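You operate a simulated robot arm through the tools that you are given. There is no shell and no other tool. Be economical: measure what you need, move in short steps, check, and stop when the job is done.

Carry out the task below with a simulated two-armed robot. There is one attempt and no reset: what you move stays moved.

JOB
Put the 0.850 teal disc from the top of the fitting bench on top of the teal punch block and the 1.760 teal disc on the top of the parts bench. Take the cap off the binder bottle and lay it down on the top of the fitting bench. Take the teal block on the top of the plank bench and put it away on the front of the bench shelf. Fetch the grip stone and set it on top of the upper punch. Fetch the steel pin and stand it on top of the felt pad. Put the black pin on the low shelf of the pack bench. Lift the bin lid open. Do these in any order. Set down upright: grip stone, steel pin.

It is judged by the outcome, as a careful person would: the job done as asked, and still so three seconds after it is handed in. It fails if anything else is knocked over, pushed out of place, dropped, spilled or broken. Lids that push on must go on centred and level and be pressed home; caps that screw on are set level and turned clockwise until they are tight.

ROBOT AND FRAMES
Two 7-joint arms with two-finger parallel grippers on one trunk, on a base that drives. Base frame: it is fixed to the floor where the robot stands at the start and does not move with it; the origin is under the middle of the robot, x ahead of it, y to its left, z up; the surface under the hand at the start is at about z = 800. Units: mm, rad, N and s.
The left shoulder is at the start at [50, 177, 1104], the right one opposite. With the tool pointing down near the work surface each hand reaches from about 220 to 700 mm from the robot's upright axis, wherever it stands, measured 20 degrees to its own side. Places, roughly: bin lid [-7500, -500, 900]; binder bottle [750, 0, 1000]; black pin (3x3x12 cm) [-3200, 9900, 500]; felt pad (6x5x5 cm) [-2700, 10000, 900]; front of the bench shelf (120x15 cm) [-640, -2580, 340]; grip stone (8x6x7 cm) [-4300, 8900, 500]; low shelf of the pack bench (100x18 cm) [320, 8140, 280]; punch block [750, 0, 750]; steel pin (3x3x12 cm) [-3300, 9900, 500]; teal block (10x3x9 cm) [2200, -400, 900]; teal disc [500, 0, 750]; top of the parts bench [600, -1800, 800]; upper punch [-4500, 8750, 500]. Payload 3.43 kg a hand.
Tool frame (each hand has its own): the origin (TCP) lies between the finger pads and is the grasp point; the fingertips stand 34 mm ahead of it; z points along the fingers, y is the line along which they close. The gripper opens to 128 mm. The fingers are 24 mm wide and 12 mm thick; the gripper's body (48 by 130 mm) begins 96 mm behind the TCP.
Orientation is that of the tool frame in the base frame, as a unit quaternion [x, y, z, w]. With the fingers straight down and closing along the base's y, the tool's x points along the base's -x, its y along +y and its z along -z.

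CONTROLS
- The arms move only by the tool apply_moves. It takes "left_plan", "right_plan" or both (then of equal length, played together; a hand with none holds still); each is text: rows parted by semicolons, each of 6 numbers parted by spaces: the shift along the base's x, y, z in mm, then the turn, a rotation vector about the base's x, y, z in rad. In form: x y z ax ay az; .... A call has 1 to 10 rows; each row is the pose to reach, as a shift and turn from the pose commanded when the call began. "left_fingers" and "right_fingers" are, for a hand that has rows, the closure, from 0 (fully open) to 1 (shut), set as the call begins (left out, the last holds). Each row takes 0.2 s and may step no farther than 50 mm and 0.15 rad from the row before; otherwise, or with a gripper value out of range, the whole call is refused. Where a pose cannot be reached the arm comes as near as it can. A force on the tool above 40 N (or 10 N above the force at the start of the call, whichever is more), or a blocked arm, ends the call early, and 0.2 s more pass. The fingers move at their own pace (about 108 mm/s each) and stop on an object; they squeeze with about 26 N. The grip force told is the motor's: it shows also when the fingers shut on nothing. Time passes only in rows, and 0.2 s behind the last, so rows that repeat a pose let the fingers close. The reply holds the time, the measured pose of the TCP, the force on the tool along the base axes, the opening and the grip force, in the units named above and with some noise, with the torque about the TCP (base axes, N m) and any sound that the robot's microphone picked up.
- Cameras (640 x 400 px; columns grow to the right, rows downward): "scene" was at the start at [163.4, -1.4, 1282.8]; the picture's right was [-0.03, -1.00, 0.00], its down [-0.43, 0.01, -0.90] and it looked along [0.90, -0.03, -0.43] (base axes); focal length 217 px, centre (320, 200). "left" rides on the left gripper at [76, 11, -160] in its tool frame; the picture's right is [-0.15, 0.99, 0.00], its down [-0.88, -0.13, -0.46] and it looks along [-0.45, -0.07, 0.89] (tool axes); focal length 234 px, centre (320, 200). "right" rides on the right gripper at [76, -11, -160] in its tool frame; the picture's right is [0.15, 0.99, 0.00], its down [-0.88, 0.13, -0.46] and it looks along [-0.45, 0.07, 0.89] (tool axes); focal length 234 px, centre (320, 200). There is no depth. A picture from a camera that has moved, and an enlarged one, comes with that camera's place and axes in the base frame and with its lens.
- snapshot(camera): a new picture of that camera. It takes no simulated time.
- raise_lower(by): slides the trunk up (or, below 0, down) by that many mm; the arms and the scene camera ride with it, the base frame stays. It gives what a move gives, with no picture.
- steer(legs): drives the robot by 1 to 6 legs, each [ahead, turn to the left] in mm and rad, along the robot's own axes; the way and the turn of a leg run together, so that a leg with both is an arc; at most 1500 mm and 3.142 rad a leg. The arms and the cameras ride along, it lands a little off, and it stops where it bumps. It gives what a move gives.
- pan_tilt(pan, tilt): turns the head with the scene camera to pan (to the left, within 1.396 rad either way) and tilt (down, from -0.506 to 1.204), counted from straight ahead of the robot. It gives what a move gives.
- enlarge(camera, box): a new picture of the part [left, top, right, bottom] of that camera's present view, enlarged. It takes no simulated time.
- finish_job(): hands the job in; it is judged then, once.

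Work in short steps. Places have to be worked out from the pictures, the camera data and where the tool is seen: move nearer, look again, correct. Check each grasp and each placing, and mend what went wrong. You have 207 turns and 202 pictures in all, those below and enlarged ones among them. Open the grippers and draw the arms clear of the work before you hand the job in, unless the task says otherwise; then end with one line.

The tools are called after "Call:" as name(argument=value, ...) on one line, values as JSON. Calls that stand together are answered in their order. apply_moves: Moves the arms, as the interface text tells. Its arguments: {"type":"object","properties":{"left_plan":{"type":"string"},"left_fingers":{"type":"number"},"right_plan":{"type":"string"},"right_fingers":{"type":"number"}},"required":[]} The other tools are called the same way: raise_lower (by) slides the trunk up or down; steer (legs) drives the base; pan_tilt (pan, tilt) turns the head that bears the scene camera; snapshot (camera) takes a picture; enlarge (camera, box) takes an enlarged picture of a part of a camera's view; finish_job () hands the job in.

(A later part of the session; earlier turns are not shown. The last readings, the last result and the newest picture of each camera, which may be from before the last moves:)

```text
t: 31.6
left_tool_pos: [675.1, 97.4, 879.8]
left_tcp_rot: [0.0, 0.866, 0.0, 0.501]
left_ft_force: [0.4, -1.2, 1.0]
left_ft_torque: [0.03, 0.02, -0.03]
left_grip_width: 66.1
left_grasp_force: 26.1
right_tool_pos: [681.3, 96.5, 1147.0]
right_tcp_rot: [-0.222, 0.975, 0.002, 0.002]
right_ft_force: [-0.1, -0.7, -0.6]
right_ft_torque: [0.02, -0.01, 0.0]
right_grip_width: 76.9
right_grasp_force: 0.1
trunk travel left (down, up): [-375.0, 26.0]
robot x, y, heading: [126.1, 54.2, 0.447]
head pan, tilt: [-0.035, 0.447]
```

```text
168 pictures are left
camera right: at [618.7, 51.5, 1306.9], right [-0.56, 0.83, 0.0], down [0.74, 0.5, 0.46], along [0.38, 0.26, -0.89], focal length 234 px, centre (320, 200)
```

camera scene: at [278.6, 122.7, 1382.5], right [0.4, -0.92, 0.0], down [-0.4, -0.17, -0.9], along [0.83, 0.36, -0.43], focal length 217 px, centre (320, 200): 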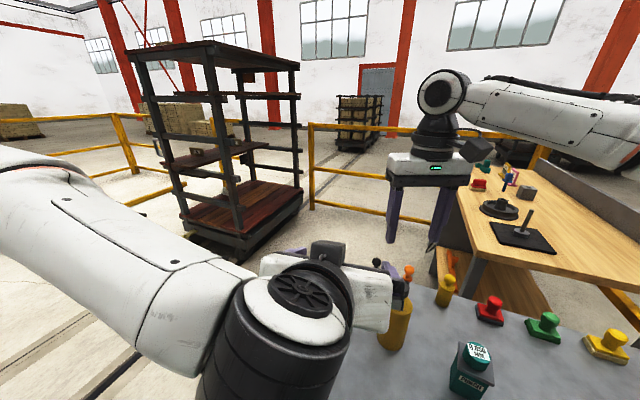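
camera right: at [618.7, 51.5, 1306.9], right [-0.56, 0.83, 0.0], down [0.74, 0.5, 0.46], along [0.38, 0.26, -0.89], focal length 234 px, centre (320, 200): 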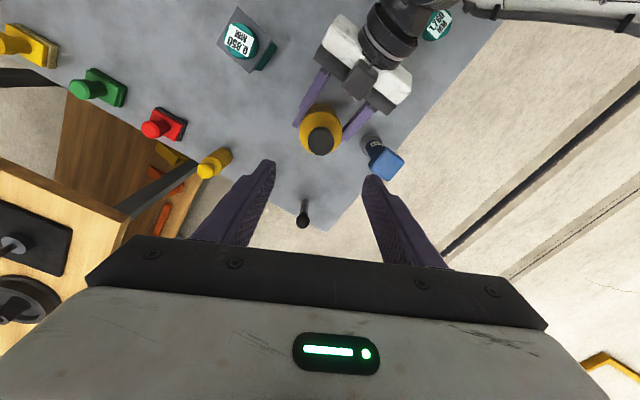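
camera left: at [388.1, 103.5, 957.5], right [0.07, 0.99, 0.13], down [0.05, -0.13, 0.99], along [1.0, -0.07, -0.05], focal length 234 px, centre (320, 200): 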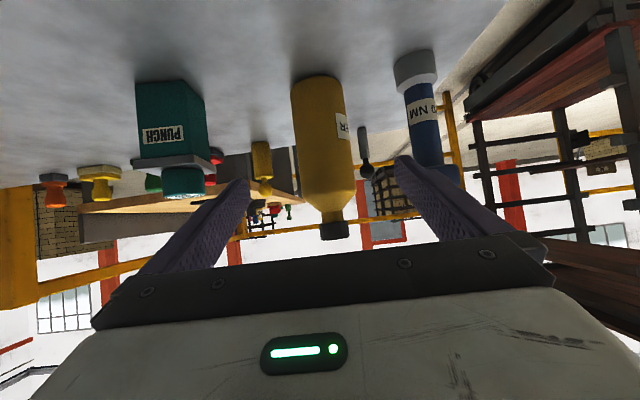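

The cap is still at (678,94). I pre-turn the right hand clockwise by 0.9 rad and lower it to just above the cap.

Call:
apply_moves(right_plan="-1 -1 -15 0 0 -0.15; -2 -2 -30 0 0 -0.3; -2 -3 -45 0 0 -0.45; -2 -3 -60 0 0 -0.6; -2 -3 -75 0 0 -0.75; -2 -3 -95 0 0 -0.9; -2 -3 -95 0 0 -0.9")

Call:
snapshot(camera="right")

Call:
enlarge(camera="scene", box=[340, 200, 500, 300])

```text
t: 33.2
left_tool_pos: [675.7, 97.3, 880.6]
left_tcp_rot: [-0.001, 0.866, 0.001, 0.5]
left_ft_force: [-0.8, -1.5, -0.1]
left_ft_torque: [0.03, 0.05, 0.01]
left_grip_width: 66.5
left_grasp_force: 26.5
right_tool_pos: [679.4, 93.2, 1051.3]
right_tcp_rot: [0.226, 0.974, 0.001, 0.002]
right_ft_force: [-0.4, 0.0, 0.1]
right_ft_torque: [0.01, 0.02, 0.01]
right_grip_width: 76.8
right_grasp_force: 0.0
trunk travel left (down, up): [-375.0, 26.0]
robot x, y, heading: [126.6, 51.3, 0.444]
head pan, tilt: [-0.035, 0.447]
```

```text
167 pictures are left
camera right: at [606.5, 115.0, 1211.2], right [0.3, 0.95, 0.0], down [0.85, -0.27, 0.46], along [0.44, -0.14, -0.89], focal length 234 px, centre (320, 200)
```

right: 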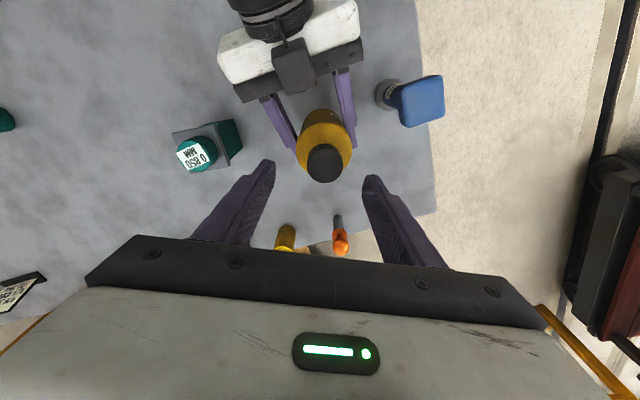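

```text
4.00 times, centred on (420, 250) of scene
camera zoom: at [277.3, 122.1, 1382.8], right [0.4, -0.92, 0.0], down [-0.4, -0.17, -0.9], along [0.83, 0.36, -0.43], focal length 870 px, centre (-80, 0)
```

zoom: 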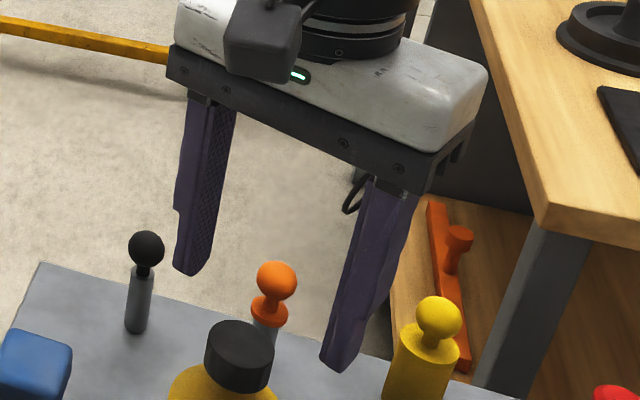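

The cap estimate from here is ≈(676,97), so I nudge and lower until the fingertips straddle the cap (TCP ≈1010), then close.

Call:
apply_moves(right_plan="-3 3 -10 0 0 0; -3 3 -25 0 0 0; -3 3 -41 0 0 0; -3 3 -41 0 0 0")

Call:
apply_moves(right_plan="0 0 0 0 0 0; 0 0 0 0 0 0; 0 0 0 0 0 0", right_fingers=1)

Call:
enlarge(camera="scene", box=[340, 200, 500, 300])

```text
t: 34.2
left_tool_pos: [676.4, 96.8, 880.4]
left_tcp_rot: [-0.001, 0.866, 0.001, 0.5]
left_ft_force: [-0.2, -0.9, -0.1]
left_ft_torque: [0.07, 0.02, 0.01]
left_grip_width: 66.3
left_grasp_force: 25.8
right_tool_pos: [676.8, 96.1, 1011.6]
right_tcp_rot: [0.225, 0.974, 0.001, 0.002]
right_ft_force: [-0.7, 0.6, -0.4]
right_ft_torque: [-0.02, 0.01, 0.03]
right_grip_width: 76.5
right_grasp_force: 0.1
trunk travel left (down, up): [-375.0, 26.0]
robot x, y, heading: [128.9, 52.7, 0.45]
head pan, tilt: [-0.035, 0.447]
```

```text
t: 35.0
left_tool_pos: [674.5, 96.1, 880.1]
left_tcp_rot: [0.0, 0.867, 0.0, 0.499]
left_ft_force: [-5.6, -6.5, 0.7]
left_ft_torque: [0.8, -0.46, -0.04]
left_grip_width: 66.5
left_grasp_force: 26.2
right_tool_pos: [677.9, 97.2, 1011.2]
right_tcp_rot: [0.224, 0.975, 0.002, 0.003]
right_ft_force: [5.2, 6.7, -1.7]
right_ft_torque: [0.25, -0.21, 0.01]
right_grip_width: 33.9
right_grasp_force: 25.9
trunk travel left (down, up): [-375.0, 26.0]
robot x, y, heading: [124.9, 53.8, 0.448]
head pan, tilt: [-0.035, 0.447]
```

```text
4.00 times, centred on (420, 250) of scene
camera zoom: at [277.4, 122.3, 1382.8], right [0.4, -0.92, 0.0], down [-0.4, -0.17, -0.9], along [0.83, 0.36, -0.43], focal length 870 px, centre (-80, 0)
```

zoom: 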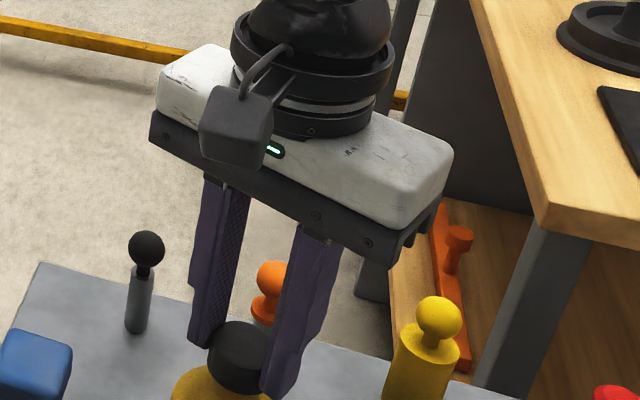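

The cap is gripped (34 mm). I turn it counter-clockwise by 1.35 rad, rising a little.

Call:
apply_moves(right_plan="0 0 0 0 0 0.15; 0 0 0 0 0 0.3; 0 0 0.2 0 0 0.45; 0 0 0.4 0 0 0.6; 0 0 0.4 0 0 0.75; 0 0 0.6 0 0 0.9; 0 0 0.6 0 0 1.05; 0 0 0.8 0 0 1.2; 0 0 0.8 0 0 1.35; 0 0 0.8 0 0 1.35")

Call:
enlarge(camera="scene", box=[340, 200, 500, 300])

```text
t: 37.2
left_tool_pos: [675.7, 97.3, 880.0]
left_tcp_rot: [-0.003, 0.866, 0.002, 0.5]
left_ft_force: [-12.0, -2.0, 2.5]
left_ft_torque: [-0.01, -0.48, 0.1]
left_grip_width: 66.0
left_grasp_force: 25.9
right_tool_pos: [676.4, 96.5, 1013.2]
right_tcp_rot: [-0.434, 0.901, 0.002, 0.001]
right_ft_force: [10.8, -0.2, 0.9]
right_ft_torque: [-0.06, -0.51, -0.02]
right_grip_width: 33.7
right_grasp_force: 26.2
trunk travel left (down, up): [-375.0, 26.0]
robot x, y, heading: [127.7, 54.5, 0.449]
head pan, tilt: [-0.035, 0.447]
```

```text
4.00 times, centred on (420, 250) of scene
camera zoom: at [276.8, 122.0, 1382.9], right [0.4, -0.92, 0.0], down [-0.4, -0.17, -0.9], along [0.83, 0.36, -0.43], focal length 870 px, centre (-80, 0)
```

zoom: 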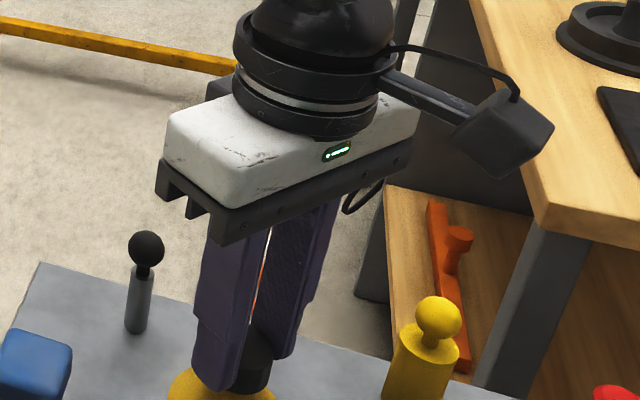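

I keep turning counter-clockwise by another 1.05 rad, then gently test-lift.

Call:
apply_moves(right_plan="-1 0 0 0 0 0.15; -1 0 0 0 0 0.3; -1 0 0 0 0 0.45; -1 0 0.3 0 0 0.6; -1 0 0.3 0 0 0.75; -1 0 0.5 0 0 0.9; -1 0 0.5 0 0 1.05; -1 0 0.5 0 0 1.05")

Call:
apply_moves(right_plan="0 0 2 0 0 0; 0 0 4 0 0 0; 0 0 6 0 0 0")

Call:
enlarge(camera="scene", box=[340, 200, 500, 300])

```text
t: 39.0
left_tool_pos: [676.6, 96.8, 880.5]
left_tcp_rot: [-0.001, 0.866, 0.001, 0.5]
left_ft_force: [-16.6, 2.1, 5.1]
left_ft_torque: [-0.43, -0.46, 0.07]
left_grip_width: 66.2
left_grasp_force: 26.4
right_tool_pos: [676.4, 93.9, 1014.0]
right_tcp_rot: [0.827, -0.562, 0.0, -0.001]
right_ft_force: [13.7, -5.0, 2.6]
right_ft_torque: [-0.51, -0.71, -0.02]
right_grip_width: 33.8
right_grasp_force: 26.1
trunk travel left (down, up): [-375.0, 26.0]
robot x, y, heading: [130.8, 55.4, 0.447]
head pan, tilt: [-0.035, 0.447]
```

```text
t: 39.8
left_tool_pos: [676.6, 97.4, 881.9]
left_tcp_rot: [0.0, 0.865, 0.001, 0.502]
left_ft_force: [-8.5, 2.3, 12.1]
left_ft_torque: [-0.15, -0.6, -0.02]
left_grip_width: 66.1
left_grasp_force: 25.4
right_tool_pos: [675.8, 95.9, 1016.3]
right_tcp_rot: [0.827, -0.562, -0.003, 0.002]
right_ft_force: [10.0, -3.1, -16.9]
right_ft_torque: [-0.27, -0.58, 0.02]
right_grip_width: 33.5
right_grasp_force: 25.8
trunk travel left (down, up): [-375.0, 26.0]
robot x, y, heading: [127.6, 53.7, 0.448]
head pan, tilt: [-0.035, 0.447]
```

```text
4.00 times, centred on (420, 250) of scene
camera zoom: at [277.8, 122.3, 1382.6], right [0.4, -0.92, 0.0], down [-0.4, -0.17, -0.9], along [0.83, 0.36, -0.43], focal length 870 px, centre (-80, 0)
```

zoom: 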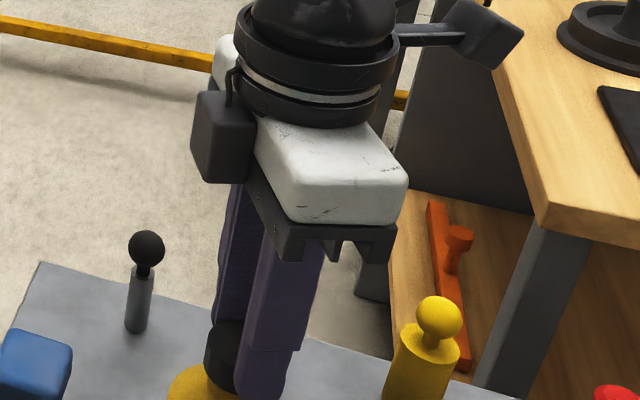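

It is still threaded. I go back down the 6 mm and continue turning.

Call:
apply_moves(right_plan="0 0 -5 0 0 0.1; 0 0 -5 0 0 0.25; 0 0 -5 0 0 0.4; 0 0 -5 0 0 0.55; 0 0 -5 0 0 0.7; 0 0 -5 0 0 0.85; 0 0 -5 0 0 1.0; 0 0 -5 0 0 1.0")

```text
t: 41.6
left_tool_pos: [675.7, 98.2, 881.1]
left_tcp_rot: [-0.001, 0.866, 0.001, 0.5]
left_ft_force: [0.8, 6.5, 4.1]
left_ft_torque: [0.43, 0.03, -0.11]
left_grip_width: 66.1
left_grasp_force: 26.0
right_tool_pos: [674.6, 97.0, 1013.5]
right_tcp_rot: [0.995, -0.097, -0.002, -0.001]
right_ft_force: [3.7, -0.1, 12.0]
right_ft_torque: [-0.02, -0.12, 0.0]
right_grip_width: 33.0
right_grasp_force: 26.5
trunk travel left (down, up): [-375.0, 26.0]
robot x, y, heading: [129.7, 55.0, 0.446]
head pan, tilt: [-0.035, 0.447]
```

The wrist turned freely, and a +12 N upward force suggests the cap is rising. I turn further while letting it rise.

Call:
apply_moves(right_plan="0 0 1 0 0 0.15; 0 0 2 0 0 0.3; 0 0 2.5 0 0 0.45; 0 0 3 0 0 0.6; 0 0 3.5 0 0 0.75; 0 0 4 0 0 0.9; 0 0 4 0 0 0.9")

Call:
enlarge(camera="scene", box=[340, 200, 500, 300])

```text
t: 43.2
left_tool_pos: [675.7, 94.5, 880.6]
left_tcp_rot: [0.0, 0.866, 0.0, 0.5]
left_ft_force: [-1.0, -6.8, 6.7]
left_ft_torque: [0.88, 0.19, 0.02]
left_grip_width: 66.2
left_grasp_force: 26.2
right_tool_pos: [675.3, 96.0, 1017.3]
right_tcp_rot: [0.938, 0.346, -0.003, 0.003]
right_ft_force: [-0.8, 5.6, -9.3]
right_ft_torque: [-0.09, 0.1, 0.01]
right_grip_width: 33.0
right_grasp_force: 26.2
trunk travel left (down, up): [-375.0, 26.0]
robot x, y, heading: [128.2, 51.7, 0.443]
head pan, tilt: [-0.035, 0.447]
```

```text
4.00 times, centred on (420, 250) of scene
camera zoom: at [277.3, 122.2, 1382.7], right [0.4, -0.92, 0.0], down [-0.4, -0.17, -0.9], along [0.83, 0.36, -0.43], focal length 870 px, centre (-80, 0)
```

zoom: 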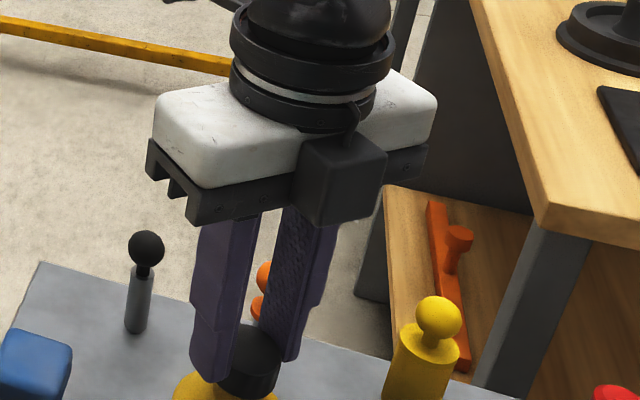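

I continue turning with less pull.

Call:
apply_moves(right_plan="0 0 -1 0 0 0.15; 0 0 -1 0 0 0.3; 0 0 -0.5 0 0 0.45; 0 0 0 0 0 0.6; 0 0 0.5 0 0 0.75; 0 0 1 0 0 0.9; 0 0 1 0 0 1.05; 0 0 1 0 0 1.05")

Call:
apply_moves(right_plan="0 0 2 0 0 0; 0 0 4 0 0 0; 0 0 6 0 0 0")

Call:
enlarge(camera="scene", box=[340, 200, 500, 300])

```text
t: 44.4
left_tool_pos: [671.8, 98.2, 878.8]
left_tcp_rot: [-0.003, 0.867, 0.001, 0.499]
left_ft_force: [-7.4, 2.6, 5.5]
left_ft_torque: [-0.23, -0.23, -0.1]
left_grip_width: 66.3
left_grasp_force: 26.0
right_tool_pos: [615.0, 99.3, 1017.5]
right_tcp_rot: [0.767, 0.641, 0.018, 0.02]
right_ft_force: [4.9, -1.7, 4.3]
right_ft_torque: [-0.05, -0.26, -0.05]
right_grip_width: 33.4
right_grasp_force: 26.0
right hand out of reach, approached as far as the arm can: row 4, 5, 6
trunk travel left (down, up): [-375.0, 26.0]
robot x, y, heading: [127.3, 54.6, 0.445]
head pan, tilt: [-0.035, 0.447]
stopped in row 6 (left hand): the force on the tool passed its limit at 52 N (the readings are from after the stop); the commanded pose is now the measured one
```

```text
t: 45.2
left_tool_pos: [671.9, 97.9, 877.6]
left_tcp_rot: [-0.003, 0.867, 0.001, 0.499]
left_ft_force: [-9.4, 2.6, 10.5]
left_ft_torque: [-0.29, 0.07, -0.13]
left_grip_width: 66.2
left_grasp_force: 25.8
right_tool_pos: [612.9, 99.6, 1023.0]
right_tcp_rot: [0.766, 0.642, 0.017, 0.02]
right_ft_force: [4.8, -2.2, -0.1]
right_ft_torque: [-0.12, -0.17, 0.01]
right_grip_width: 33.4
right_grasp_force: 25.9
trunk travel left (down, up): [-375.0, 26.0]
robot x, y, heading: [128.7, 52.2, 0.443]
head pan, tilt: [-0.035, 0.447]
```

```text
4.00 times, centred on (420, 250) of scene
camera zoom: at [275.7, 122.2, 1383.0], right [0.4, -0.92, 0.0], down [-0.4, -0.17, -0.9], along [0.83, 0.36, -0.43], focal length 870 px, centre (-80, 0)
```

zoom: 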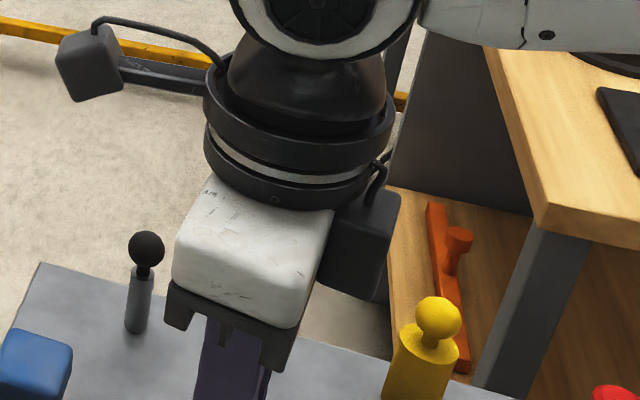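

The wrist hit its limit and the hand shifted 60 mm. I need to see whether the cap came off and how the bottle stands.

Call:
snapshot(camera="left")

Call:
snapshot(camera="right")

Call:
enlarge(camera="scene", box=[330, 240, 470, 328])

```text
160 pictures are left
camera left: at [495.7, 109.2, 892.9], right [0.07, 0.99, 0.12], down [0.05, -0.13, 0.99], along [1.0, -0.06, -0.06], focal length 234 px, centre (320, 200)
```

left: 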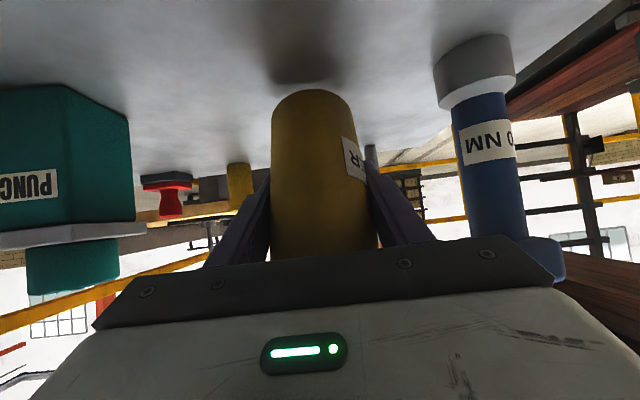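

```text
159 pictures are left
camera right: at [608.6, 177.1, 1181.8], right [1.0, -0.03, 0.05], down [-0.05, -0.89, 0.46], along [0.03, -0.46, -0.89], focal length 234 px, centre (320, 200)
```

right: 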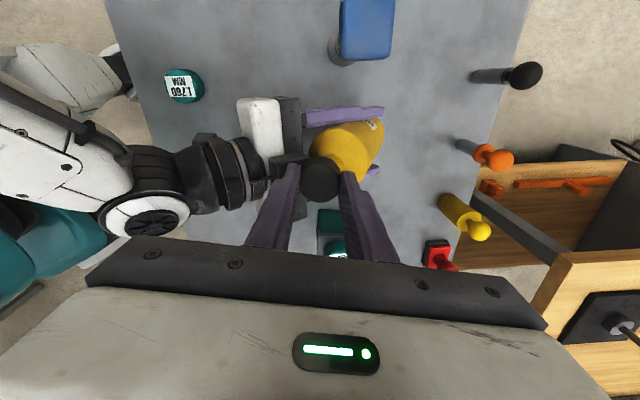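

```text
4.55 times, centred on (400, 284) of scene
camera zoom: at [275.7, 122.2, 1383.0], right [0.4, -0.92, 0.0], down [-0.4, -0.17, -0.9], along [0.83, 0.36, -0.43], focal length 988 px, centre (-44, -182)
```

zoom: 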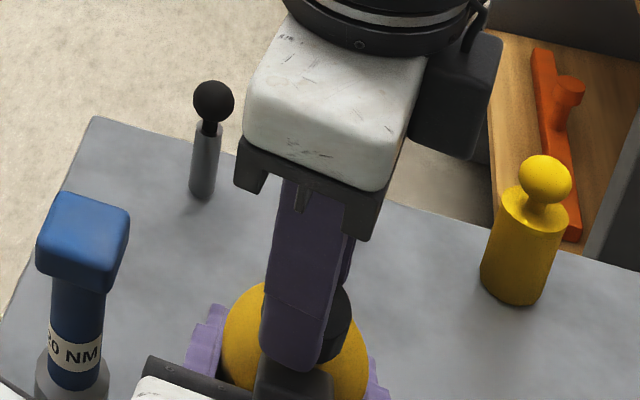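

The bottle has pivoted about 25° in the left fingers, with the cap still attached and no spill. I bring the cap back upright over the bottle's foot, unwinding the wrist from its limit.

Call:
apply_moves(right_plan="10 0 0 0 0 -0.1; 22 -1 0 0 0 -0.2; 34 -1 -1 0 0 -0.3; 45 -2 -3 0 0 -0.4; 54 -3 -5 0 0 -0.45; 62 -3 -7 0 0 -0.45; 62 -3 -7 0 0 -0.45")

Call:
snapshot(camera="left")

Call:
snapshot(camera="right")

```text
t: 46.8
left_tool_pos: [672.9, 96.9, 878.0]
left_tcp_rot: [-0.002, 0.868, 0.0, 0.497]
left_ft_force: [14.9, -7.4, -12.3]
left_ft_torque: [0.74, 0.34, 0.02]
left_grip_width: 66.3
left_grasp_force: 25.9
right_tool_pos: [676.1, 98.4, 1017.0]
right_tcp_rot: [0.89, 0.455, 0.012, 0.02]
right_ft_force: [-13.2, 7.0, 14.3]
right_ft_torque: [0.02, 0.97, -0.03]
right_grip_width: 33.6
right_grasp_force: 26.0
trunk travel left (down, up): [-375.0, 26.0]
robot x, y, heading: [126.6, 54.5, 0.447]
head pan, tilt: [-0.035, 0.447]
```

```text
157 pictures are left
camera left: at [496.0, 109.0, 892.1], right [0.07, 0.99, 0.12], down [0.05, -0.13, 0.99], along [1.0, -0.06, -0.06], focal length 234 px, centre (320, 200)
```

left: 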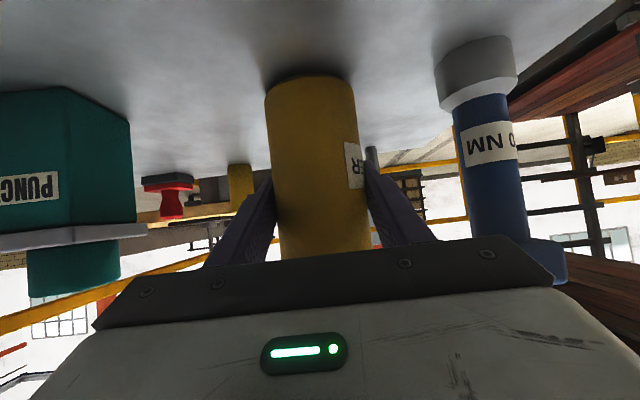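

```text
156 pictures are left
camera right: at [705.7, 169.1, 1176.1], right [0.89, -0.46, 0.05], down [-0.43, -0.78, 0.46], along [-0.17, -0.43, -0.89], focal length 234 px, centre (320, 200)
```

right: 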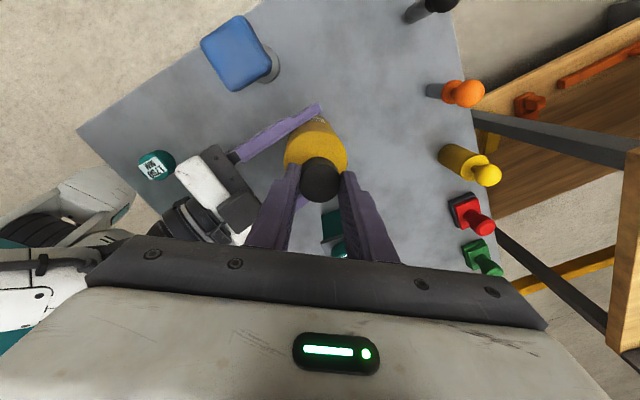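

The bottle is upright again. I release the cap, rise, and rewind the wrist clockwise to get a fresh turning range.

Call:
apply_moves(right_plan="0 0 0 0 0 0; 0 0 0 0 0 0; 0 0 30 0 0 0; 0 0 50 0 0 -0.15; 0 0 50 0 0 -0.3; 0 0 50 0 0 -0.45; 0 0 50 0 0 -0.6; 0 0 50 0 0 -0.75; 0 0 50 0 0 -0.9; 0 0 50 0 0 -1.05", right_fingers=0.45)

Call:
apply_moves(right_plan="0 0 0 0 0 -0.15; 0 0 0 0 0 -0.3; 0 0 0 0 0 -0.45; 0 0 0 0 0 -0.6; 0 0 0 0 0 -0.75; 0 0 0 0 0 -0.9; 0 0 0 0 0 -1.05; 0 0 0 0 0 -1.2; 0 0 0 0 0 -1.35; 0 0 0 0 0 -1.5")

Call:
apply_moves(right_plan="0 0 0 0 0 -0.15; 0 0 0 0 0 -0.3; 0 0 0 0 0 -0.45; 0 0 0 0 0 -0.6; 0 0 0 0 0 -0.75; 0 0 0 0 0 -0.9; 0 0 0 0 0 -1.05; 0 0 0 0 0 -1.2; 0 0 0 0 0 -1.35; 0 0 0 0 0 -1.5")

Call:
snapshot(camera="right")

Call:
enlarge(camera="scene", box=[340, 200, 500, 300])

```text
t: 49.0
left_tool_pos: [672.9, 98.7, 877.7]
left_tcp_rot: [-0.003, 0.867, 0.001, 0.498]
left_ft_force: [0.0, 0.6, -1.3]
left_ft_torque: [0.12, -0.14, 0.03]
left_grip_width: 66.0
left_grasp_force: 25.6
right_tool_pos: [675.5, 96.4, 1064.6]
right_tcp_rot: [0.998, -0.053, -0.001, 0.023]
right_ft_force: [0.5, -0.1, -0.3]
right_ft_torque: [-0.01, 0.0, -0.03]
right_grip_width: 70.5
right_grasp_force: 0.2
trunk travel left (down, up): [-375.0, 26.0]
robot x, y, heading: [126.5, 56.2, 0.442]
head pan, tilt: [-0.035, 0.447]
```

```text
t: 51.2
left_tool_pos: [673.7, 98.8, 876.9]
left_tcp_rot: [-0.003, 0.868, 0.001, 0.497]
left_ft_force: [1.9, 1.8, -0.4]
left_ft_torque: [0.09, -0.17, 0.04]
left_grip_width: 66.2
left_grasp_force: 26.1
right_tool_pos: [677.4, 97.7, 1064.4]
right_tcp_rot: [-0.694, 0.72, 0.018, -0.017]
right_ft_force: [-0.3, 0.0, -1.0]
right_ft_torque: [-0.02, -0.02, 0.02]
right_grip_width: 70.3
right_grasp_force: 0.1
trunk travel left (down, up): [-375.0, 26.0]
robot x, y, heading: [126.7, 54.5, 0.447]
head pan, tilt: [-0.035, 0.447]
```

```text
t: 53.4
left_tool_pos: [673.3, 98.7, 876.8]
left_tcp_rot: [-0.003, 0.867, 0.0, 0.498]
left_ft_force: [0.1, 0.8, -1.1]
left_ft_torque: [0.09, -0.13, 0.03]
left_grip_width: 66.1
left_grasp_force: 25.8
right_tool_pos: [676.1, 97.7, 1065.5]
right_tcp_rot: [-0.018, 1.0, 0.025, -0.002]
right_ft_force: [0.6, -0.2, -0.1]
right_ft_torque: [0.0, 0.02, -0.02]
right_grip_width: 70.5
right_grasp_force: 0.0
trunk travel left (down, up): [-375.0, 26.0]
robot x, y, heading: [129.0, 52.0, 0.449]
head pan, tilt: [-0.035, 0.447]
```

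```text
155 pictures are left
camera right: at [602.5, 74.8, 1224.5], right [-0.18, 0.98, 0.05], down [0.88, 0.14, 0.46], along [0.45, 0.13, -0.89], focal length 234 px, centre (320, 200)
```

right: 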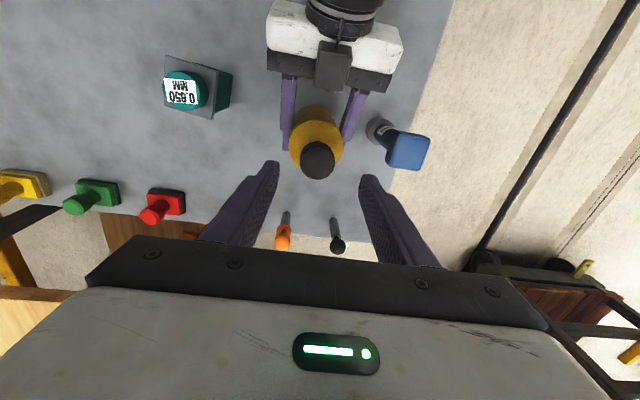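

```text
4.00 times, centred on (420, 250) of scene
camera zoom: at [277.2, 122.4, 1382.8], right [0.4, -0.92, 0.0], down [-0.4, -0.17, -0.9], along [0.83, 0.36, -0.43], focal length 870 px, centre (-80, 0)
```

zoom: 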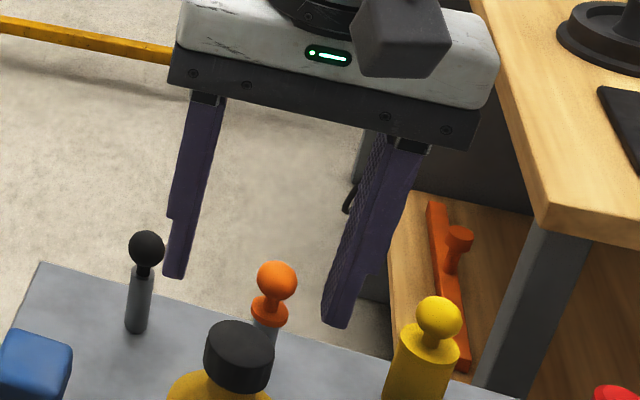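

The cap is still on, level and maybe slightly raised. I correct the small tool tilt, lower and regrip.

Call:
apply_moves(right_plan="-1 -1 -15 -0.05 0 0; -1 -1 -30 -0.05 0 0; -1 -1 -45 -0.05 0 0; -1 -1 -53 -0.05 0 0; -1 -1 -53 -0.05 0 0")

Call:
apply_moves(right_plan="0 0 0 0 0 0; 0 0 0 0 0 0; 0 0 0 0 0 0", right_fingers=1)

Call:
apply_moves(right_plan="0 0 0 0 0 0.15; 0 0 0 0 0 0.3; 0 0 0.2 0 0 0.45; 0 0 0.4 0 0 0.6; 0 0 0.4 0 0 0.75; 0 0 0.6 0 0 0.9; 0 0 0.6 0 0 1.05; 0 0 0.8 0 0 1.2; 0 0 0.8 0 0 1.35; 0 0 0.8 0 0 1.5")

Call:
apply_moves(right_plan="0 0 0 0 0 0.15; 0 0 0.2 0 0 0.3; 0 0 0.2 0 0 0.45; 0 0 0.4 0 0 0.6; 0 0 0.4 0 0 0.75; 0 0 0.6 0 0 0.9; 0 0 0.6 0 0 1.05; 0 0 0.8 0 0 1.2; 0 0 1 0 0 1.35; 0 0 1 0 0 1.35")

```text
t: 54.6
left_tool_pos: [673.5, 98.8, 877.7]
left_tcp_rot: [-0.003, 0.867, 0.001, 0.498]
left_ft_force: [-2.0, 0.4, -0.2]
left_ft_torque: [0.03, -0.04, 0.02]
left_grip_width: 66.2
left_grasp_force: 25.9
right_tool_pos: [677.3, 96.5, 1011.5]
right_tcp_rot: [-0.018, 1.0, 0.0, -0.001]
right_ft_force: [0.4, 0.7, -0.5]
right_ft_torque: [0.0, -0.01, -0.03]
right_grip_width: 70.8
right_grasp_force: 0.1
trunk travel left (down, up): [-375.0, 26.0]
robot x, y, heading: [128.5, 52.6, 0.448]
head pan, tilt: [-0.035, 0.447]
```

```text
t: 55.4
left_tool_pos: [673.4, 98.6, 877.9]
left_tcp_rot: [-0.002, 0.867, 0.0, 0.499]
left_ft_force: [0.2, -3.8, -0.1]
left_ft_torque: [0.48, -0.02, 0.02]
left_grip_width: 66.1
left_grasp_force: 26.0
right_tool_pos: [676.6, 97.5, 1011.9]
right_tcp_rot: [-0.019, 1.0, 0.0, -0.001]
right_ft_force: [0.6, 3.6, -0.4]
right_ft_torque: [0.15, 0.02, 0.03]
right_grip_width: 33.5
right_grasp_force: 26.1
trunk travel left (down, up): [-375.0, 26.0]
robot x, y, heading: [131.0, 50.0, 0.447]
head pan, tilt: [-0.035, 0.447]
```

```text
t: 57.6
left_tool_pos: [673.9, 101.0, 877.8]
left_tcp_rot: [-0.004, 0.867, 0.002, 0.498]
left_ft_force: [3.1, -1.5, -2.2]
left_ft_torque: [0.01, -0.07, 0.45]
left_grip_width: 66.0
left_grasp_force: 26.4
right_tool_pos: [676.5, 95.4, 1011.9]
right_tcp_rot: [-0.695, 0.719, -0.002, -0.002]
right_ft_force: [-3.2, 1.5, 1.4]
right_ft_torque: [0.18, 0.3, -0.45]
right_grip_width: 34.9
right_grasp_force: 25.6
trunk travel left (down, up): [-375.0, 26.0]
robot x, y, heading: [130.6, 53.4, 0.45]
head pan, tilt: [-0.035, 0.447]
```

```text
t: 59.8
left_tool_pos: [673.0, 98.1, 877.2]
left_tcp_rot: [-0.002, 0.868, 0.0, 0.497]
left_ft_force: [-4.5, -5.5, -0.9]
left_ft_torque: [0.67, -0.58, 0.55]
left_grip_width: 66.2
left_grasp_force: 25.8
right_tool_pos: [674.9, 95.9, 1013.6]
right_tcp_rot: [0.992, -0.126, 0.0, -0.001]
right_ft_force: [4.8, 5.5, -3.0]
right_ft_torque: [0.09, -0.1, -0.61]
right_grip_width: 34.0
right_grasp_force: 25.8
trunk travel left (down, up): [-375.0, 26.0]
robot x, y, heading: [126.4, 55.5, 0.442]
head pan, tilt: [-0.035, 0.447]
```

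The torque about z has risen to ~0.6 N·m, so the cap may be at the end of its thread. I test-lift it.

Call:
apply_moves(right_plan="0 0 2 0 0 0; 0 0 4 0 0 0; 0 0 7 0 0 0; 0 0 10 0 0 0; 0 0 10 0 0 0")

Call:
enlarge(camera="scene", box=[340, 200, 500, 300])

Call:
snapshot(camera="left")

```text
t: 61.0
left_tool_pos: [676.0, 98.7, 878.8]
left_tcp_rot: [-0.003, 0.866, 0.002, 0.499]
left_ft_force: [0.5, -7.4, 21.0]
left_ft_torque: [0.82, 0.08, 0.32]
left_grip_width: 66.5
left_grasp_force: 26.2
right_tool_pos: [675.0, 95.2, 1021.9]
right_tcp_rot: [0.992, -0.126, -0.001, 0.002]
right_ft_force: [-0.6, 7.8, -24.5]
right_ft_torque: [0.26, 0.0, -0.31]
right_grip_width: 33.9
right_grasp_force: 25.5
trunk travel left (down, up): [-375.0, 26.0]
robot x, y, heading: [124.7, 53.8, 0.448]
head pan, tilt: [-0.035, 0.447]
```

```text
4.00 times, centred on (420, 250) of scene
camera zoom: at [277.7, 122.3, 1382.7], right [0.4, -0.92, 0.0], down [-0.4, -0.17, -0.9], along [0.83, 0.36, -0.43], focal length 870 px, centre (-80, 0)
```

zoom: 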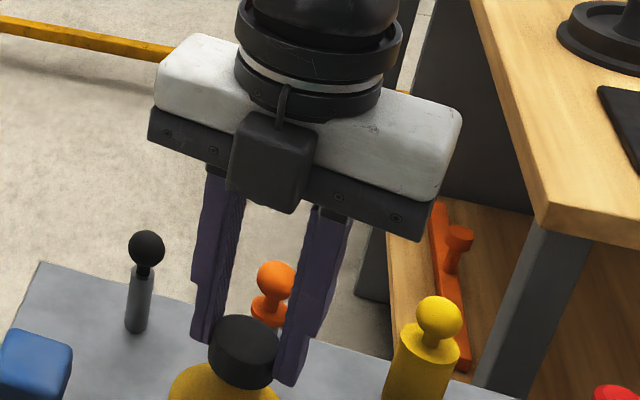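

```text
152 pictures are left
camera left: at [498.0, 109.6, 892.9], right [0.07, 0.99, 0.13], down [0.05, -0.13, 0.99], along [1.0, -0.06, -0.06], focal length 234 px, centre (320, 200)
```

left: 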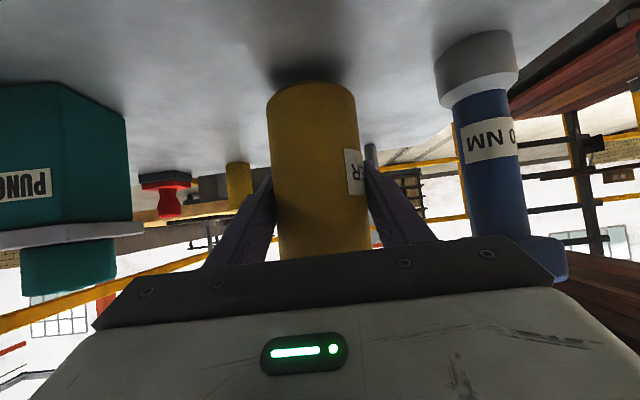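

The bottle lifted slightly with the cap. I lower it again and look closely at the cap and neck.

Call:
apply_moves(right_plan="0 0 -4 0 0 0; 0 0 -8 0 0 0; 0 0 -10 0 0 0; 0 0 -10 0 0 0")

Call:
enlarge(camera="scene", box=[370, 260, 434, 300])

```text
t: 62.0
left_tool_pos: [670.6, 98.9, 874.4]
left_tcp_rot: [-0.003, 0.869, 0.001, 0.494]
left_ft_force: [9.5, -6.0, -16.1]
left_ft_torque: [0.74, 0.35, 0.18]
left_grip_width: 66.3
left_grasp_force: 25.8
right_tool_pos: [676.6, 96.6, 1014.7]
right_tcp_rot: [0.992, -0.127, 0.001, -0.002]
right_ft_force: [-9.1, 5.8, 12.2]
right_ft_torque: [0.1, 0.89, -0.18]
right_grip_width: 34.2
right_grasp_force: 26.0
trunk travel left (down, up): [-375.0, 26.0]
robot x, y, heading: [126.8, 57.4, 0.448]
head pan, tilt: [-0.035, 0.447]
```

```text
10.00 times, centred on (402, 280) of scene
camera zoom: at [277.6, 122.3, 1382.7], right [0.4, -0.92, 0.0], down [-0.4, -0.17, -0.9], along [0.83, 0.36, -0.43], focal length 2174 px, centre (-500, -600)
```

zoom: 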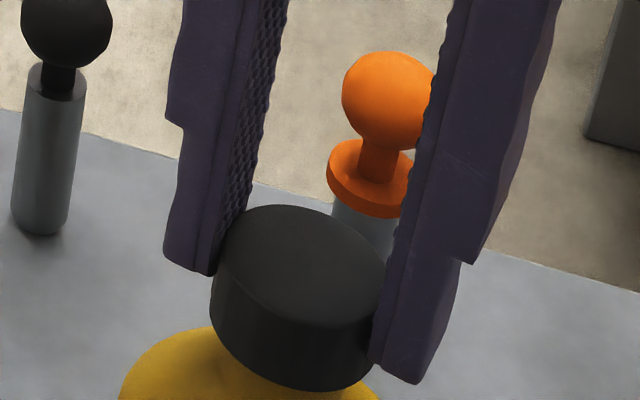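

I turn another 0.9 rad counter-clockwise and watch the torque.

Call:
apply_moves(right_plan="0 0 0 0 0 0.15; 0 0 0 0 0 0.3; 0 0 0 0 0 0.45; 0 0 0 0 0 0.6; 0 0 0 0 0 0.75; 0 0 0 0 0 0.9; 0 0 0 0 0 0.9")

Call:
enlarge(camera="scene", box=[370, 260, 434, 300])

Call:
snapshot(camera="left")

```text
t: 63.6
left_tool_pos: [674.5, 98.3, 879.0]
left_tcp_rot: [-0.003, 0.867, 0.0, 0.499]
left_ft_force: [5.2, -14.3, -8.8]
left_ft_torque: [1.36, 0.37, 0.41]
left_grip_width: 66.6
left_grasp_force: 26.0
right_tool_pos: [675.6, 97.0, 1012.7]
right_tcp_rot: [0.948, 0.319, 0.001, -0.003]
right_ft_force: [-3.4, 14.8, 3.4]
right_ft_torque: [0.55, 0.14, -0.47]
right_grip_width: 34.9
right_grasp_force: 25.6
trunk travel left (down, up): [-375.0, 26.0]
robot x, y, heading: [129.3, 51.2, 0.444]
head pan, tilt: [-0.035, 0.447]
```

```text
10.00 times, centred on (402, 280) of scene
camera zoom: at [277.6, 122.3, 1382.7], right [0.4, -0.92, 0.0], down [-0.4, -0.17, -0.9], along [0.83, 0.36, -0.43], focal length 2174 px, centre (-500, -600)
```

zoom: 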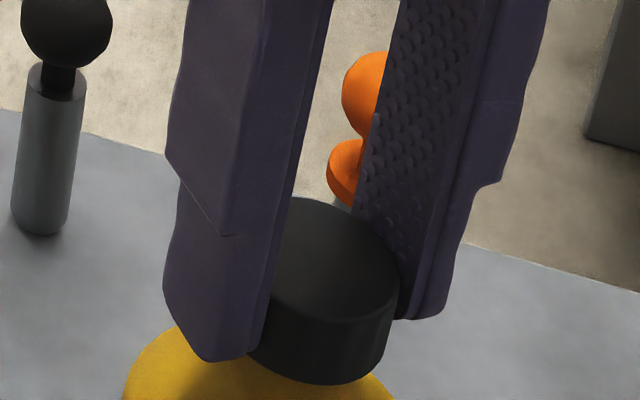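

```text
149 pictures are left
camera left: at [497.1, 109.0, 892.5], right [0.07, 0.99, 0.13], down [0.05, -0.13, 0.99], along [1.0, -0.06, -0.06], focal length 234 px, centre (320, 200)
```

left: 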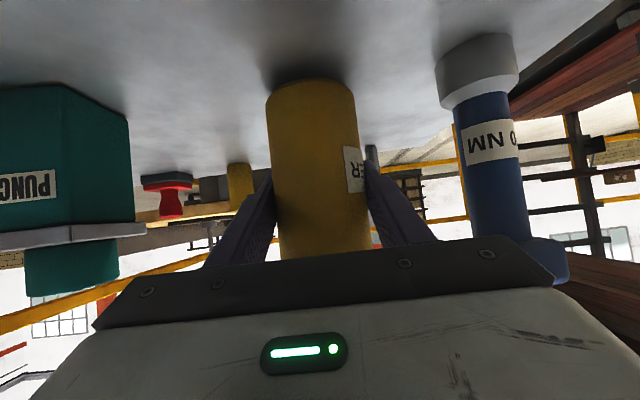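

I zoom from the right wrist camera to look for marks on the cap that would show slipping.

Call:
enlarge(camera="right", box=[272, 130, 368, 230])

```text
4.00 times, centred on (320, 180) of right
camera zoom: at [729.8, 150.0, 1173.4], right [0.71, -0.7, 0.0], down [-0.62, -0.64, 0.45], along [-0.32, -0.32, -0.89], focal length 937 px, centre (320, 280)
```

zoom: 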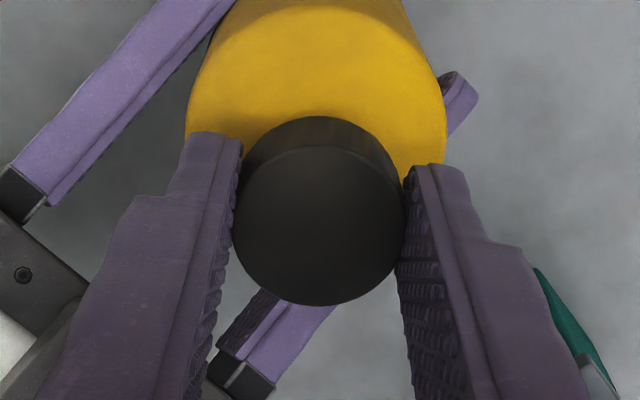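

No marks are visible. I release, rewind about 4.35 rad, and take a fresh grip.

Call:
apply_moves(right_plan="0 0 0 0 0 0; 0 0 0 0 0 0; 0 0 25 0 0 0; 0 0 40 0 0 -0.15; 0 0 40 0 0 -0.3; 0 0 40 0 0 -0.45; 0 0 40 0 0 -0.6; 0 0 40 0 0 -0.75; 0 0 40 0 0 -0.9; 0 0 40 0 0 -1.05", right_fingers=0.45)

Call:
apply_moves(right_plan="0 0 0 0 0 -0.15; 0 0 0 0 0 -0.3; 0 0 0 0 0 -0.45; 0 0 0 0 0 -0.6; 0 0 0 0 0 -0.75; 0 0 0 0 0 -0.9; 0 0 0 0 0 -1.05; 0 0 0 0 0 -1.2; 0 0 0 0 0 -1.35; 0 0 0 0 0 -1.5")

Call:
apply_moves(right_plan="0 0 0 0 0 -0.15; 0 0 0 0 0 -0.3; 0 0 0 0 0 -0.45; 0 0 0 0 0 -0.6; 0 0 0 0 0 -0.75; 0 0 0 0 0 -0.9; 0 0 0 0 0 -1.05; 0 0 0 0 0 -1.2; 0 0 0 0 0 -1.35; 0 0 0 0 0 -1.5")

Call:
enlarge(camera="right", box=[240, 100, 400, 200])

Call:
enlarge(camera="scene", box=[370, 260, 434, 300])

```text
t: 65.8
left_tool_pos: [672.6, 98.0, 876.1]
left_tcp_rot: [-0.003, 0.867, 0.0, 0.497]
left_ft_force: [0.2, 0.2, -5.4]
left_ft_torque: [0.05, -0.01, -0.01]
left_grip_width: 66.3
left_grasp_force: 26.0
right_tool_pos: [676.2, 96.3, 1051.8]
right_tcp_rot: [0.979, -0.202, 0.001, 0.0]
right_ft_force: [0.5, 0.2, -0.3]
right_ft_torque: [0.01, 0.02, -0.01]
right_grip_width: 70.3
right_grasp_force: 0.1
trunk travel left (down, up): [-375.0, 26.0]
robot x, y, heading: [131.7, 51.4, 0.444]
head pan, tilt: [-0.035, 0.447]
```

```text
t: 68.0
left_tool_pos: [672.8, 99.2, 877.1]
left_tcp_rot: [-0.003, 0.868, 0.001, 0.497]
left_ft_force: [-0.1, -0.1, -4.3]
left_ft_torque: [0.0, -0.01, 0.04]
left_grip_width: 66.0
left_grasp_force: 25.8
right_tool_pos: [676.0, 96.8, 1052.3]
right_tcp_rot: [-0.578, 0.816, -0.001, -0.002]
right_ft_force: [-0.2, 0.0, 0.1]
right_ft_torque: [0.02, 0.03, -0.03]
right_grip_width: 70.7
right_grasp_force: 0.2
trunk travel left (down, up): [-375.0, 26.0]
robot x, y, heading: [125.1, 53.9, 0.446]
head pan, tilt: [-0.035, 0.447]
```

```text
t: 70.2
left_tool_pos: [673.4, 98.1, 876.8]
left_tcp_rot: [-0.002, 0.868, 0.0, 0.497]
left_ft_force: [-0.3, -0.2, -3.6]
left_ft_torque: [0.01, 0.02, -0.04]
left_grip_width: 66.0
left_grasp_force: 25.5
right_tool_pos: [676.2, 96.1, 1053.1]
right_tcp_rot: [0.132, 0.991, 0.0, -0.003]
right_ft_force: [0.4, 0.6, 0.5]
right_ft_torque: [0.0, -0.03, -0.01]
right_grip_width: 70.6
right_grasp_force: 0.1
trunk travel left (down, up): [-375.0, 26.0]
robot x, y, heading: [127.2, 51.8, 0.449]
head pan, tilt: [-0.035, 0.447]
```

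```text
4.00 times, centred on (320, 150) of right
camera zoom: at [601.7, 104.3, 1213.7], right [0.12, 0.99, 0.0], down [0.89, -0.11, 0.45], along [0.45, -0.05, -0.89], focal length 937 px, centre (320, 400)
```

zoom: 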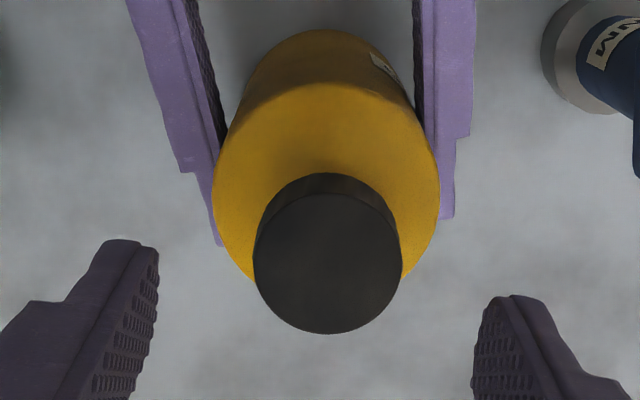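

```text
10.00 times, centred on (402, 280) of scene
camera zoom: at [277.7, 122.3, 1382.7], right [0.4, -0.92, 0.0], down [-0.4, -0.17, -0.9], along [0.83, 0.36, -0.43], focal length 2174 px, centre (-500, -600)
```

zoom: 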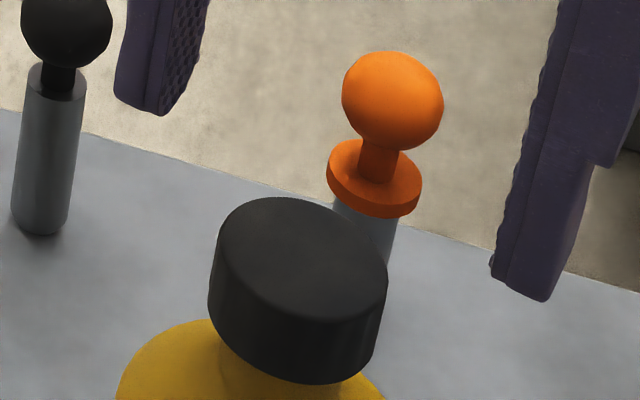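

The cap hasn't risen measurably. I regrip slightly lower and test small rotation steps while reading the torque.

Call:
apply_moves(right_plan="-1 0 -15 0 0 0; -1 1 -30 0 0 0; -1 1 -45 0 0 0; -1 1 -45 0 0 0")

Call:
apply_moves(right_plan="0 0 0 0 0 0; 0 0 0 0 0 0; 0 0 0 0 0 0; 0 0 0 0 0 0", right_fingers=1)

Call:
apply_moves(right_plan="0 0 0 0 0 0.1; 0 0 0 0 0 0.2; 0 0 0 0 0 0.2")

Call:
apply_moves(right_plan="0 0 0 0 0 0.1; 0 0 0 0 0 0.2; 0 0 0 0 0 0.3; 0 0 0 0 0 0.4; 0 0 0 0 0 0.5; 0 0 0 0 0 0.6; 0 0 0 0 0 0.6")

Call:
enlarge(camera="scene", box=[370, 260, 434, 300])

```text
t: 71.2
left_tool_pos: [673.0, 99.3, 878.2]
left_tcp_rot: [-0.003, 0.868, 0.0, 0.497]
left_ft_force: [-0.2, -0.3, -5.7]
left_ft_torque: [0.02, -0.03, -0.02]
left_grip_width: 66.3
left_grasp_force: 25.7
right_tool_pos: [675.3, 97.9, 1007.2]
right_tcp_rot: [0.131, 0.991, 0.0, -0.002]
right_ft_force: [-0.1, -0.3, 0.5]
right_ft_torque: [0.0, 0.02, -0.01]
right_grip_width: 70.6
right_grasp_force: 0.0
trunk travel left (down, up): [-375.0, 26.0]
robot x, y, heading: [124.9, 52.1, 0.451]
head pan, tilt: [-0.035, 0.447]
```

```text
t: 72.2
left_tool_pos: [671.4, 97.1, 877.5]
left_tcp_rot: [-0.003, 0.868, 0.001, 0.497]
left_ft_force: [-2.0, -4.2, -4.5]
left_ft_torque: [0.45, -0.2, 0.1]
left_grip_width: 66.5
left_grasp_force: 25.9
right_tool_pos: [673.9, 97.7, 1008.1]
right_tcp_rot: [0.131, 0.991, 0.0, -0.002]
right_ft_force: [1.1, 4.0, -0.5]
right_ft_torque: [0.06, -0.02, -0.09]
right_grip_width: 34.7
right_grasp_force: 25.9
trunk travel left (down, up): [-375.0, 26.0]
robot x, y, heading: [130.8, 52.7, 0.447]
head pan, tilt: [-0.035, 0.447]
```

```text
t: 73.0
left_tool_pos: [672.2, 97.3, 876.8]
left_tcp_rot: [-0.003, 0.868, 0.001, 0.497]
left_ft_force: [-3.6, -6.5, -4.4]
left_ft_torque: [0.61, -0.46, 0.35]
left_grip_width: 66.4
left_grasp_force: 26.3
right_tool_pos: [675.9, 97.9, 1008.8]
right_tcp_rot: [0.031, 1.0, 0.0, -0.002]
right_ft_force: [4.4, 6.5, -2.1]
right_ft_torque: [0.12, -0.13, -0.4]
right_grip_width: 35.0
right_grasp_force: 26.4
trunk travel left (down, up): [-375.0, 26.0]
robot x, y, heading: [129.4, 48.9, 0.444]
head pan, tilt: [-0.035, 0.447]
```

```text
t: 74.6
left_tool_pos: [672.9, 97.5, 877.7]
left_tcp_rot: [-0.002, 0.868, 0.0, 0.497]
left_ft_force: [2.3, -12.9, -5.8]
left_ft_torque: [1.25, 0.2, 0.5]
left_grip_width: 66.5
left_grasp_force: 25.8
right_tool_pos: [675.3, 97.7, 1007.5]
right_tcp_rot: [-0.266, 0.964, 0.001, -0.002]
right_ft_force: [-2.8, 13.0, -0.2]
right_ft_torque: [0.41, 0.03, -0.53]
right_grip_width: 34.5
right_grasp_force: 26.5
trunk travel left (down, up): [-375.0, 26.0]
robot x, y, heading: [128.4, 54.2, 0.441]
head pan, tilt: [-0.035, 0.447]
```

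```text
10.00 times, centred on (402, 280) of scene
camera zoom: at [277.6, 122.3, 1382.7], right [0.4, -0.92, 0.0], down [-0.4, -0.17, -0.9], along [0.83, 0.36, -0.43], focal length 2174 px, centre (-500, -600)
```

zoom: 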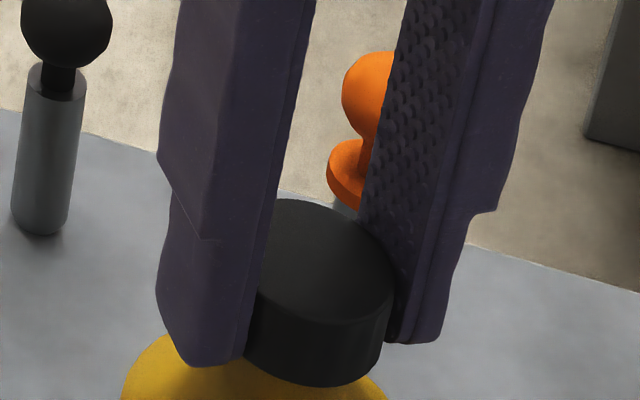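

The cap resists like a hard stop (torque grows immediately). I test the other direction by 0.8 rad to learn whether it is free clockwise.

Call:
apply_moves(right_plan="0 0 0 0 0 -0.1; 0 0 0 0 0 -0.2; 0 0 0 0 0 -0.3; 0 0 0 0 0 -0.4; 0 0 0 0 0 -0.4")

Call:
apply_moves(right_plan="0 0 0 0 0 -0.1; 0 0 0 0 0 -0.2; 0 0 0 0 0 -0.3; 0 0 0 0 0 -0.4; 0 0 0 0 0 -0.4")

```text
t: 75.8
left_tool_pos: [673.9, 99.1, 877.2]
left_tcp_rot: [-0.003, 0.867, 0.0, 0.498]
left_ft_force: [2.3, -10.5, -3.8]
left_ft_torque: [1.11, 0.1, 0.04]
left_grip_width: 66.3
left_grasp_force: 25.4
right_tool_pos: [675.0, 96.8, 1009.2]
right_tcp_rot: [-0.068, 0.998, 0.0, -0.001]
right_ft_force: [-2.5, 10.5, -1.4]
right_ft_torque: [0.23, 0.18, 0.0]
right_grip_width: 34.5
right_grasp_force: 26.0
trunk travel left (down, up): [-375.0, 26.0]
robot x, y, heading: [131.6, 53.9, 0.444]
head pan, tilt: [-0.035, 0.447]
```

```text
t: 77.0
left_tool_pos: [673.1, 99.8, 877.3]
left_tcp_rot: [-0.003, 0.868, 0.001, 0.497]
left_ft_force: [1.5, -6.7, -3.5]
left_ft_torque: [0.72, -0.14, 0.01]
left_grip_width: 66.2
left_grasp_force: 26.0
right_tool_pos: [675.5, 97.0, 1008.7]
right_tcp_rot: [0.133, 0.991, 0.0, -0.001]
right_ft_force: [-1.2, 7.5, -1.6]
right_ft_torque: [0.21, 0.24, -0.01]
right_grip_width: 34.7
right_grasp_force: 25.9
trunk travel left (down, up): [-375.0, 26.0]
robot x, y, heading: [129.7, 56.2, 0.449]
head pan, tilt: [-0.035, 0.447]
```

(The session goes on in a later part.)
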